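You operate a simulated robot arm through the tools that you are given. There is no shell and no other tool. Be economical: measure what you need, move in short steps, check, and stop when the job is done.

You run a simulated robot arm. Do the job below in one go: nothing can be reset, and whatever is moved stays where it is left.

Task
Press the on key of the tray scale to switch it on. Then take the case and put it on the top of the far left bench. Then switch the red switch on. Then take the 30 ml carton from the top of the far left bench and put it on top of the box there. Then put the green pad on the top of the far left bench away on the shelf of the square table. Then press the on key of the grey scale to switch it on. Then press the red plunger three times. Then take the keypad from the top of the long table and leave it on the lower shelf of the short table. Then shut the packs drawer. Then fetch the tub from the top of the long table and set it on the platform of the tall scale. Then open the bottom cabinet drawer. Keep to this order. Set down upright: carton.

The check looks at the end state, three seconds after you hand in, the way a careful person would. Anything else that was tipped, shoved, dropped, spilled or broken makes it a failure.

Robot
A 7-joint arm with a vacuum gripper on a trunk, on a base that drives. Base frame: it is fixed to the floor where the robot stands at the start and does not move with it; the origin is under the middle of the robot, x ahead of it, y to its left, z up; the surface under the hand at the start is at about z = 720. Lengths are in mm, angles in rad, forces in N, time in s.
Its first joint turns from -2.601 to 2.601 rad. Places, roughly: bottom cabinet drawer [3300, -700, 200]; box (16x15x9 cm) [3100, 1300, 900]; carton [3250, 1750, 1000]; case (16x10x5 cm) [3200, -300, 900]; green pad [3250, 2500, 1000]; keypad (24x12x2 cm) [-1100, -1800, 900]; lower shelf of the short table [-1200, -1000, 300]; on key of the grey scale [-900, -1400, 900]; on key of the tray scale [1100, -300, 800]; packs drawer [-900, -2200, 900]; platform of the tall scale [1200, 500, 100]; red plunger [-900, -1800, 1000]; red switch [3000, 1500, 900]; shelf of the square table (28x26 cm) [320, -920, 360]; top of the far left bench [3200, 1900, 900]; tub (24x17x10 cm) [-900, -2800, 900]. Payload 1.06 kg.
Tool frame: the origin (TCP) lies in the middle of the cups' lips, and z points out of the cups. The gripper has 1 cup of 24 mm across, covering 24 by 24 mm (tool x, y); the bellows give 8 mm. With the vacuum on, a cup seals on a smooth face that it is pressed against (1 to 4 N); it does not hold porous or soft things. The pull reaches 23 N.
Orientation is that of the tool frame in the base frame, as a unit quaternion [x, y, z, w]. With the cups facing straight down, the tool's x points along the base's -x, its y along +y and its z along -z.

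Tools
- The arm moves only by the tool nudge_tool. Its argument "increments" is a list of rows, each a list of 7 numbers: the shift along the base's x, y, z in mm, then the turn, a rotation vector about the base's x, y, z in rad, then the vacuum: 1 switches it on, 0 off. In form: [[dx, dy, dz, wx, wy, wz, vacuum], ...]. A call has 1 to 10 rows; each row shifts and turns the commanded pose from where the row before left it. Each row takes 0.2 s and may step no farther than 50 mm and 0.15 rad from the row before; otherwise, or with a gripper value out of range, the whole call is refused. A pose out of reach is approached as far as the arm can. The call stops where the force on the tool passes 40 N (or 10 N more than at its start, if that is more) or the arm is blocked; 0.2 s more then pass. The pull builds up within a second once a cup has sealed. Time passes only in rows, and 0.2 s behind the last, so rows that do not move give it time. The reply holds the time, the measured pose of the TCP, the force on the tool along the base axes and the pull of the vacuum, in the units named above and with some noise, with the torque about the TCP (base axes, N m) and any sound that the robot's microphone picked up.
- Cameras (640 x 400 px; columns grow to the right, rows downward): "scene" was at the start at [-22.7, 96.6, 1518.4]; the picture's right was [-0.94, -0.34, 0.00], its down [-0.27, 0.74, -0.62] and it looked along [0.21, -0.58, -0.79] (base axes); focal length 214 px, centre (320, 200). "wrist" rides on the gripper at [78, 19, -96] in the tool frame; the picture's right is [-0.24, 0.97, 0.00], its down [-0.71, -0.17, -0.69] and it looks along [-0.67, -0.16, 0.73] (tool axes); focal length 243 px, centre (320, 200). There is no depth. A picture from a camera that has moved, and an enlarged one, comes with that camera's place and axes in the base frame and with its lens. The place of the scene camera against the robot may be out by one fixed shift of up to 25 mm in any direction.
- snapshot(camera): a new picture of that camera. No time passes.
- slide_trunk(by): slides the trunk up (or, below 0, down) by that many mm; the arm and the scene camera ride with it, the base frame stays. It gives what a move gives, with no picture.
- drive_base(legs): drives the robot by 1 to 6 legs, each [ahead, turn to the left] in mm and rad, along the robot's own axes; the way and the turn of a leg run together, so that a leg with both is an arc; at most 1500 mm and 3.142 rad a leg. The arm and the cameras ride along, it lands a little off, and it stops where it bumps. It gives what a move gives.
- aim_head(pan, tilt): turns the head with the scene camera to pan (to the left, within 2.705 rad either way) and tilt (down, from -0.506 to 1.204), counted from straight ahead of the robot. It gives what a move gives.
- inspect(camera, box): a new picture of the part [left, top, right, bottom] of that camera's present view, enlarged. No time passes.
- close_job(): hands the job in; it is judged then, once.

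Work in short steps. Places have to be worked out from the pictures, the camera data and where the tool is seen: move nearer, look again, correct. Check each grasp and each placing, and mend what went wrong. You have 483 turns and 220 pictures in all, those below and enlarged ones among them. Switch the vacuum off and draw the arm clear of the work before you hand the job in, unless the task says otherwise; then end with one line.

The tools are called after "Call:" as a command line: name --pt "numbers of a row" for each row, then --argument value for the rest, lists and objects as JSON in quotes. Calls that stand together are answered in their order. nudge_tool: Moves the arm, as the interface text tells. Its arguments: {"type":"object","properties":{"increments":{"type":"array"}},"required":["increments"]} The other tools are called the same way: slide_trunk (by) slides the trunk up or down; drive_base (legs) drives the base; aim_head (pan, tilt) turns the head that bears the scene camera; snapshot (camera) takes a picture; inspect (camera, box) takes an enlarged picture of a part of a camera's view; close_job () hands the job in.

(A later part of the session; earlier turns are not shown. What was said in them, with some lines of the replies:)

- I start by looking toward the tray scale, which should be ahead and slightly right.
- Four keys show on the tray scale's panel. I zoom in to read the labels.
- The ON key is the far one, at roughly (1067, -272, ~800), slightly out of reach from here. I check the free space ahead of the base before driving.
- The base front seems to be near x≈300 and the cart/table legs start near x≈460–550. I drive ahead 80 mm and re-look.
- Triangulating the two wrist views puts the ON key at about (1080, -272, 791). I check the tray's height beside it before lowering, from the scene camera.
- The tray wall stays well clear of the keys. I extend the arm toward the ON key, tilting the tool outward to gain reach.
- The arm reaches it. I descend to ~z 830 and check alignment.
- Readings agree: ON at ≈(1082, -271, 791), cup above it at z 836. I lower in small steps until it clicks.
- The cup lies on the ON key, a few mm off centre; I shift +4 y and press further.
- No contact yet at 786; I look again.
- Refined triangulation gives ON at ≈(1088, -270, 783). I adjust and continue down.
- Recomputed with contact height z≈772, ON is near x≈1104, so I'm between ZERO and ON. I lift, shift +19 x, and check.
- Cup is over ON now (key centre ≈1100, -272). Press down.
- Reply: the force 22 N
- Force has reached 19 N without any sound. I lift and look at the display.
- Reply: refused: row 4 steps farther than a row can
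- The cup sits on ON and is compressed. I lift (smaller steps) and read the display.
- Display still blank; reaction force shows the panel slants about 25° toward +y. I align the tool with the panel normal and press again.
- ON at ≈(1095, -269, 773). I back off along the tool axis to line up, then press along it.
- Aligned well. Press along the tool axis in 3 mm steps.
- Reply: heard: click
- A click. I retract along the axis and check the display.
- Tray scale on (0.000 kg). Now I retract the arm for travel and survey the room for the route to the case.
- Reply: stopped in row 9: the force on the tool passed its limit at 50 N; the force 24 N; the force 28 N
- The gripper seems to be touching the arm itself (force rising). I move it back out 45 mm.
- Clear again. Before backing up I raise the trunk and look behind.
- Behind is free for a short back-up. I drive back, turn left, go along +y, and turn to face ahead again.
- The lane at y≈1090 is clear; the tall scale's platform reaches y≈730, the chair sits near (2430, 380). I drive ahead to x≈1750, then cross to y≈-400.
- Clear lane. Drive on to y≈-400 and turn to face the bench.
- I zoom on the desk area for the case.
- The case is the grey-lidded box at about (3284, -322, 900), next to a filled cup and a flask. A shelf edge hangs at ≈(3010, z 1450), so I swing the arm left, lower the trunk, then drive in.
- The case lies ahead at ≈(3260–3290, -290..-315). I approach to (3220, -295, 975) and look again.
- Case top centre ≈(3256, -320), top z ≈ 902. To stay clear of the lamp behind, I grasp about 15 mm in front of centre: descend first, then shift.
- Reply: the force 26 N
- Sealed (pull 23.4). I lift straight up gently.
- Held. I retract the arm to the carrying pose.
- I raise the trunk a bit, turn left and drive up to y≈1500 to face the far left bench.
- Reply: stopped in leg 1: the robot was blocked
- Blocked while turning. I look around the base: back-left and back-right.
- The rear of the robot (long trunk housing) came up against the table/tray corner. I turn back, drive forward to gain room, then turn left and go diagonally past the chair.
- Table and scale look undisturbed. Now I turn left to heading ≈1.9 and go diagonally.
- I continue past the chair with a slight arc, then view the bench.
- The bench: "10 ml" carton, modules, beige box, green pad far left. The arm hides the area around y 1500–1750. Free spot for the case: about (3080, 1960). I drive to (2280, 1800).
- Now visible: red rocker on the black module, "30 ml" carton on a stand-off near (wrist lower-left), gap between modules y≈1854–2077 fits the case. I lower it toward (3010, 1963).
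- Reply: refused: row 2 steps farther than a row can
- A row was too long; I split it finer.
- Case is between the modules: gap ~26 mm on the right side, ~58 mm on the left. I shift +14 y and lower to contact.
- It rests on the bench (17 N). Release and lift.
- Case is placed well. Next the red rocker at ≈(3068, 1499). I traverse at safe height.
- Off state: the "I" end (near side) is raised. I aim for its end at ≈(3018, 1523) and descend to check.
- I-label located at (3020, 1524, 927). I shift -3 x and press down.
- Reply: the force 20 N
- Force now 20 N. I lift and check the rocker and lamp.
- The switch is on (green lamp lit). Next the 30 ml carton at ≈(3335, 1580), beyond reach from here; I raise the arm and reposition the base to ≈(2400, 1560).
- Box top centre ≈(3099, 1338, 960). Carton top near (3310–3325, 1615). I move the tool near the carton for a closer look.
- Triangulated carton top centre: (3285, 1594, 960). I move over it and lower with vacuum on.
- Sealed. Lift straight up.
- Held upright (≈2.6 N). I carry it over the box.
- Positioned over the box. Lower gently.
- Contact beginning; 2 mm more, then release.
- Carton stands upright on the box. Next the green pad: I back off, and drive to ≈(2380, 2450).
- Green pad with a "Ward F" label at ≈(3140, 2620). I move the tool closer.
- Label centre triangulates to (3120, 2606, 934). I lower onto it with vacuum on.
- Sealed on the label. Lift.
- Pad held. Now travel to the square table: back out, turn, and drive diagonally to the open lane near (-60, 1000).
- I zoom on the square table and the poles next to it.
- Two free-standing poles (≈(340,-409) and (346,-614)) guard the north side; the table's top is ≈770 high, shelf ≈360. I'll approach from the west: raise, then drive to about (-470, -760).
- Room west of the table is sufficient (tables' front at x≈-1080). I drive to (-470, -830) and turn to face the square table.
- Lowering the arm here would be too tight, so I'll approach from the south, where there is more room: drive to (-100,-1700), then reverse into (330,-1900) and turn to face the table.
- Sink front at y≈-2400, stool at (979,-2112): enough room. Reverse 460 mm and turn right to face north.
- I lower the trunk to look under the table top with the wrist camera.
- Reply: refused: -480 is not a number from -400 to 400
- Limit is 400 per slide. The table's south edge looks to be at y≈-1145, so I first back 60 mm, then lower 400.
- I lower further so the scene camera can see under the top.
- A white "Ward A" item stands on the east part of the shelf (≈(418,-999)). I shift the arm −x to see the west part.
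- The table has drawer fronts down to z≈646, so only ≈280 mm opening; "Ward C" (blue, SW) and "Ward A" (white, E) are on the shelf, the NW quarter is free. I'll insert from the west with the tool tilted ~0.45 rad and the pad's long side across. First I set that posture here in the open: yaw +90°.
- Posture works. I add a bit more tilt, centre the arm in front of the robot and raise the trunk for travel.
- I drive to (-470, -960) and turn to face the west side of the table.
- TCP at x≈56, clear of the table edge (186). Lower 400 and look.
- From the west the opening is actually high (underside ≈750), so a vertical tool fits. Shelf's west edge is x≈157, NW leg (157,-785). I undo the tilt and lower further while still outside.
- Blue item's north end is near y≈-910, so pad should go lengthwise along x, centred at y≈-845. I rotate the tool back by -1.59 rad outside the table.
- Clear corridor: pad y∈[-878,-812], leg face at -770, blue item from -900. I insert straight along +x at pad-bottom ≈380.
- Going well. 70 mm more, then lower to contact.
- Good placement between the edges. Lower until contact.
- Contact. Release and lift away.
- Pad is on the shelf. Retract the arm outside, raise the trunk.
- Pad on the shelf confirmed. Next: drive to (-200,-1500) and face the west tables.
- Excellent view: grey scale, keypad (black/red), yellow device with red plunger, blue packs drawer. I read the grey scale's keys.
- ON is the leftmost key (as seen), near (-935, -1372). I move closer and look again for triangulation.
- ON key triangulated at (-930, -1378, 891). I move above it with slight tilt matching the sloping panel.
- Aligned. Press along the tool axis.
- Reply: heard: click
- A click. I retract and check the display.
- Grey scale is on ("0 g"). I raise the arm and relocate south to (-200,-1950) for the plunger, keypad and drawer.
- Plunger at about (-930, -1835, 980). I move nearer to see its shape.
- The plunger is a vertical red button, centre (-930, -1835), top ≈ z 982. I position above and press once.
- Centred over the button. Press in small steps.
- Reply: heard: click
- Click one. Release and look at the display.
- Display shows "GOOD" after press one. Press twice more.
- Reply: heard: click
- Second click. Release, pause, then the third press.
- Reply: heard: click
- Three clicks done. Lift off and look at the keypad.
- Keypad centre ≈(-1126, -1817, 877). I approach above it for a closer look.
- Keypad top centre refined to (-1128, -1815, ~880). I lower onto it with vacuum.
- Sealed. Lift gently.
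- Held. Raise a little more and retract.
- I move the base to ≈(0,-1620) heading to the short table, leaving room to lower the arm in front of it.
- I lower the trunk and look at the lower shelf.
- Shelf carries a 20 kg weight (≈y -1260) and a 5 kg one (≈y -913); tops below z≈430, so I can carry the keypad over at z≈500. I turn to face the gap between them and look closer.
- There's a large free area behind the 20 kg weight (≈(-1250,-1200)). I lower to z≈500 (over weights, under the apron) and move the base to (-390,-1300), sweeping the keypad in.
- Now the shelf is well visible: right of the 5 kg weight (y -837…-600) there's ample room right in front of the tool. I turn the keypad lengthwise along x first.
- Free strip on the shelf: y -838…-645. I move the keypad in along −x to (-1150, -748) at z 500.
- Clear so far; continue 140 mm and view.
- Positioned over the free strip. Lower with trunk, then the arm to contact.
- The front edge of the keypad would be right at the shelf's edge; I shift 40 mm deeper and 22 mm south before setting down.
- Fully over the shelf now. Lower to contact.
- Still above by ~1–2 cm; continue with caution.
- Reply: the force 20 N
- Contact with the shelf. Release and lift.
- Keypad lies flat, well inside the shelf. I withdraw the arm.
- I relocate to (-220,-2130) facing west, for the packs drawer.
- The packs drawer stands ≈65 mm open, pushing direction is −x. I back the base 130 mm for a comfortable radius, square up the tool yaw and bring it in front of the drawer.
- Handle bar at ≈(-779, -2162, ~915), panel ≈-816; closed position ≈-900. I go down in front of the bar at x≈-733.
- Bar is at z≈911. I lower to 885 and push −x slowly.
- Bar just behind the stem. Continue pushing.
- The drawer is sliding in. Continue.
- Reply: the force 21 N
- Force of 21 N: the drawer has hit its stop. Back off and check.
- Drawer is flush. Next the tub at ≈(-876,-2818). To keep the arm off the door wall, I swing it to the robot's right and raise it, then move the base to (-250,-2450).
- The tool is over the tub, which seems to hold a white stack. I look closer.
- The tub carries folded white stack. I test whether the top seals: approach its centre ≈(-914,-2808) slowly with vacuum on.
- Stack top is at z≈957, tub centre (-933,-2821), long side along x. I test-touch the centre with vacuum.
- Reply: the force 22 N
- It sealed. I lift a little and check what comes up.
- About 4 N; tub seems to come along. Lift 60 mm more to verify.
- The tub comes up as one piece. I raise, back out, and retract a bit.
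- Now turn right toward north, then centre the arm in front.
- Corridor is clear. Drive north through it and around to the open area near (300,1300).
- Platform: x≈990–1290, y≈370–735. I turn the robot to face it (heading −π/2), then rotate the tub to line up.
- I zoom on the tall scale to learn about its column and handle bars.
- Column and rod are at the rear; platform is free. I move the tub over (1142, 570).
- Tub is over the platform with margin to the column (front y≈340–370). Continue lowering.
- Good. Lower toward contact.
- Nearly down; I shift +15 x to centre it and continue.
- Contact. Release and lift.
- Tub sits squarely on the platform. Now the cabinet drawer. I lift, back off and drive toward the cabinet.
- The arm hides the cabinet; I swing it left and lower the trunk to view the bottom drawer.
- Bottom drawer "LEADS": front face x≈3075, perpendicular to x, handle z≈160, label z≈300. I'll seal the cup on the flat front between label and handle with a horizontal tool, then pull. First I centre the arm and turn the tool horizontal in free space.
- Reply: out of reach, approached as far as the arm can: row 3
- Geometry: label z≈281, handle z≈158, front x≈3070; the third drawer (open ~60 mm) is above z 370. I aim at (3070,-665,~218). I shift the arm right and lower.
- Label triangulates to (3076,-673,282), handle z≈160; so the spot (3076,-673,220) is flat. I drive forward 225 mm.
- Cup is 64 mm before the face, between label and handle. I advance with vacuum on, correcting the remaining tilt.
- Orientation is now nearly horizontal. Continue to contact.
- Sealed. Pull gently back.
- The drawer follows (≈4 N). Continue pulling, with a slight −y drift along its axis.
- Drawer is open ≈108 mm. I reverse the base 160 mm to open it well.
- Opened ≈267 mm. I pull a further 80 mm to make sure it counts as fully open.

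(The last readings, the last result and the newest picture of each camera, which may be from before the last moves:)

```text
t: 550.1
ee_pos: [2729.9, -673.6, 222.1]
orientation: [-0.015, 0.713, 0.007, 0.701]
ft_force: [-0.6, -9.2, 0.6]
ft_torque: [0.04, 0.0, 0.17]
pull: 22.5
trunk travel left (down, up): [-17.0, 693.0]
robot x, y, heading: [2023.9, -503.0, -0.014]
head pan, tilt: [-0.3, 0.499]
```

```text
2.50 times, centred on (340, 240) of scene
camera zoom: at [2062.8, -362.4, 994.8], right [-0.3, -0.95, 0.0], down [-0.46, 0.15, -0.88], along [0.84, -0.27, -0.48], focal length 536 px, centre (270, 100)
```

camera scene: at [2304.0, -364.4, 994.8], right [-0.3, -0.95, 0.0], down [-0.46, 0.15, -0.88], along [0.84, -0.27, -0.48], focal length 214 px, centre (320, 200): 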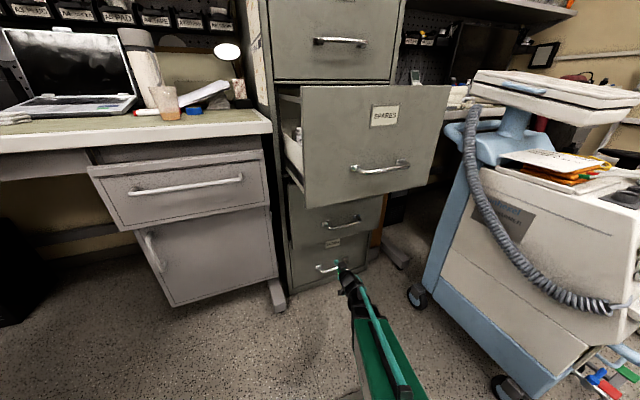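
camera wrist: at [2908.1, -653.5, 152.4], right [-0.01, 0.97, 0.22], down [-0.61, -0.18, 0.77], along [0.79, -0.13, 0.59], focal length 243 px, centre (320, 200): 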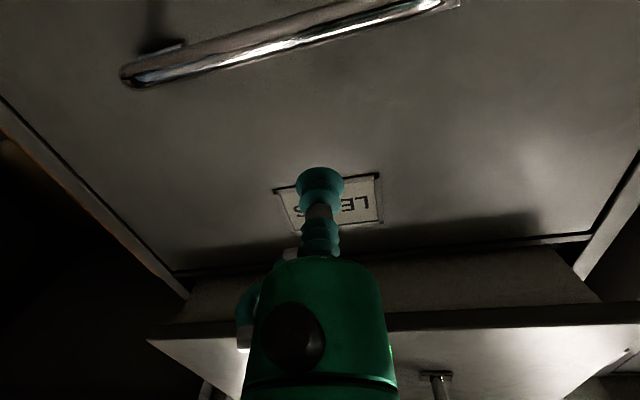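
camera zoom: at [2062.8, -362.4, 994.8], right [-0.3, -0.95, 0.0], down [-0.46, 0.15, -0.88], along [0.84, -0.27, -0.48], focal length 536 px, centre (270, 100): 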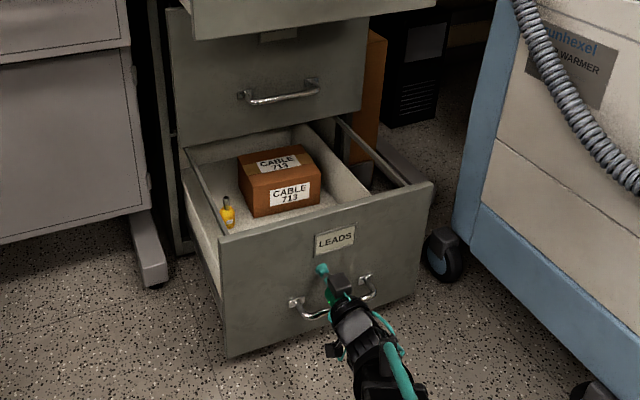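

Drawer now open ≈345 mm. Release the vacuum and draw the arm back.

Call:
nudge_tool --pt "0 0 0 0 0 0 0" --pt "0 0 0 0 0 0 0" --pt "0 0 0 0 0 0 0" --pt "0 0 0 0 0 0 0" --pt "0 0 0 0 0 0 0"

Call:
drive_base --legs '[[-150, 0]]'

Call:
snapshot --camera "scene"

```text
t: 551.3
ee_pos: [2727.5, -672.7, 222.4]
orientation: [-0.014, 0.713, 0.006, 0.701]
ft_force: [1.0, 0.3, -0.6]
ft_torque: [0.01, -0.01, 0.0]
pull: 0.3
trunk travel left (down, up): [-17.0, 693.0]
robot x, y, heading: [2021.1, -507.3, -0.008]
head pan, tilt: [-0.3, 0.499]
```

```text
t: 552.7
ee_pos: [2577.1, -668.9, 221.9]
orientation: [-0.014, 0.713, 0.006, 0.701]
ft_force: [0.4, 0.5, 0.1]
ft_torque: [0.03, -0.02, -0.04]
pull: 0.1
trunk travel left (down, up): [-17.0, 693.0]
robot x, y, heading: [1870.5, -499.5, -0.008]
head pan, tilt: [-0.3, 0.499]
```

```text
28 pictures are left
camera scene: at [1910.9, -361.0, 994.8], right [-0.3, -0.95, 0.0], down [-0.46, 0.14, -0.88], along [0.84, -0.27, -0.48], focal length 214 px, centre (320, 200)
```

scene: 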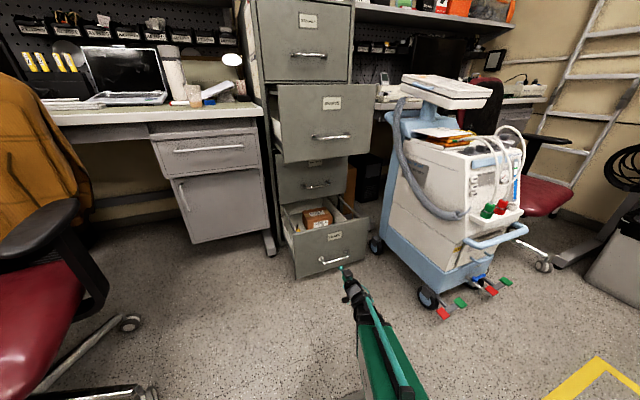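

Drawer stays open. A final check behind of the tray scale and tub, since the base had bumped there earlier.

Call:
slide_trunk --by 400

Call:
aim_head --pan 2.6 --tilt 0.7

Call:
snapshot --camera "scene"

```text
t: 556.5
ee_pos: [2577.0, -671.6, 623.0]
orientation: [-0.015, 0.713, 0.007, 0.701]
ft_force: [-1.3, 0.1, 0.5]
ft_torque: [0.01, 0.01, 0.04]
pull: 0.1
trunk travel left (down, up): [-417.0, 293.0]
robot x, y, heading: [1871.9, -500.6, -0.007]
head pan, tilt: [-0.3, 0.499]
```

```text
t: 559.1
ee_pos: [2577.0, -671.3, 622.8]
orientation: [-0.015, 0.713, 0.007, 0.701]
ft_force: [0.3, 0.9, 0.5]
ft_torque: [-0.01, 0.02, -0.02]
pull: 0.1
trunk travel left (down, up): [-417.0, 293.0]
robot x, y, heading: [1873.0, -500.3, -0.009]
head pan, tilt: [2.601, 0.7]
```

```text
27 pictures are left
camera scene: at [1751.7, -289.1, 1377.0], right [0.52, 0.85, 0.0], down [0.55, -0.34, -0.76], along [-0.65, 0.4, -0.64], focal length 214 px, centre (320, 200)
```

scene: 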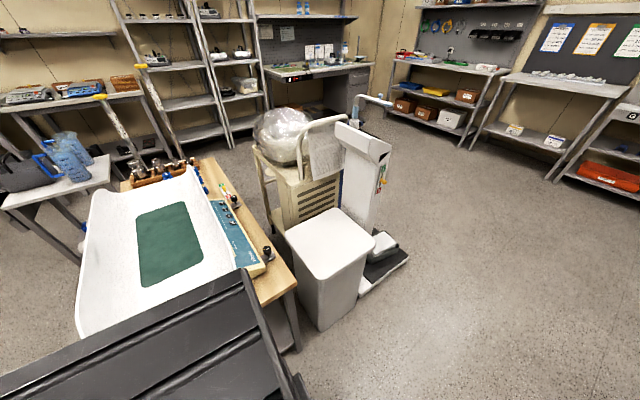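

Call:
inspect --camera "scene" --box '[190, 180, 290, 290]'

```text
3.64 times, centred on (240, 235) of scene
camera zoom: at [1751.7, -289.1, 1377.0], right [0.52, 0.85, 0.0], down [0.55, -0.34, -0.76], along [-0.65, 0.4, -0.64], focal length 780 px, centre (611, 73)
```

zoom: 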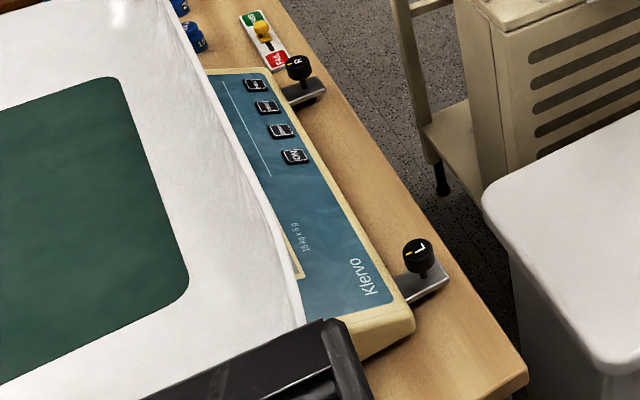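

All steps are done, the vacuum is off and the arm is clear of the work. I hand in.

Call:
close_job

```text
The job is handed in.
```

I did all eleven steps in the order given and handed the job in with the vacuum off and the arm clear. While I was carrying the case, the base bumped something near the tray-scale table. Nothing looked out of place when I checked twice afterwards, but I could not see the tray scale's display in the last check. It read 0.000 kg when I switched it on.
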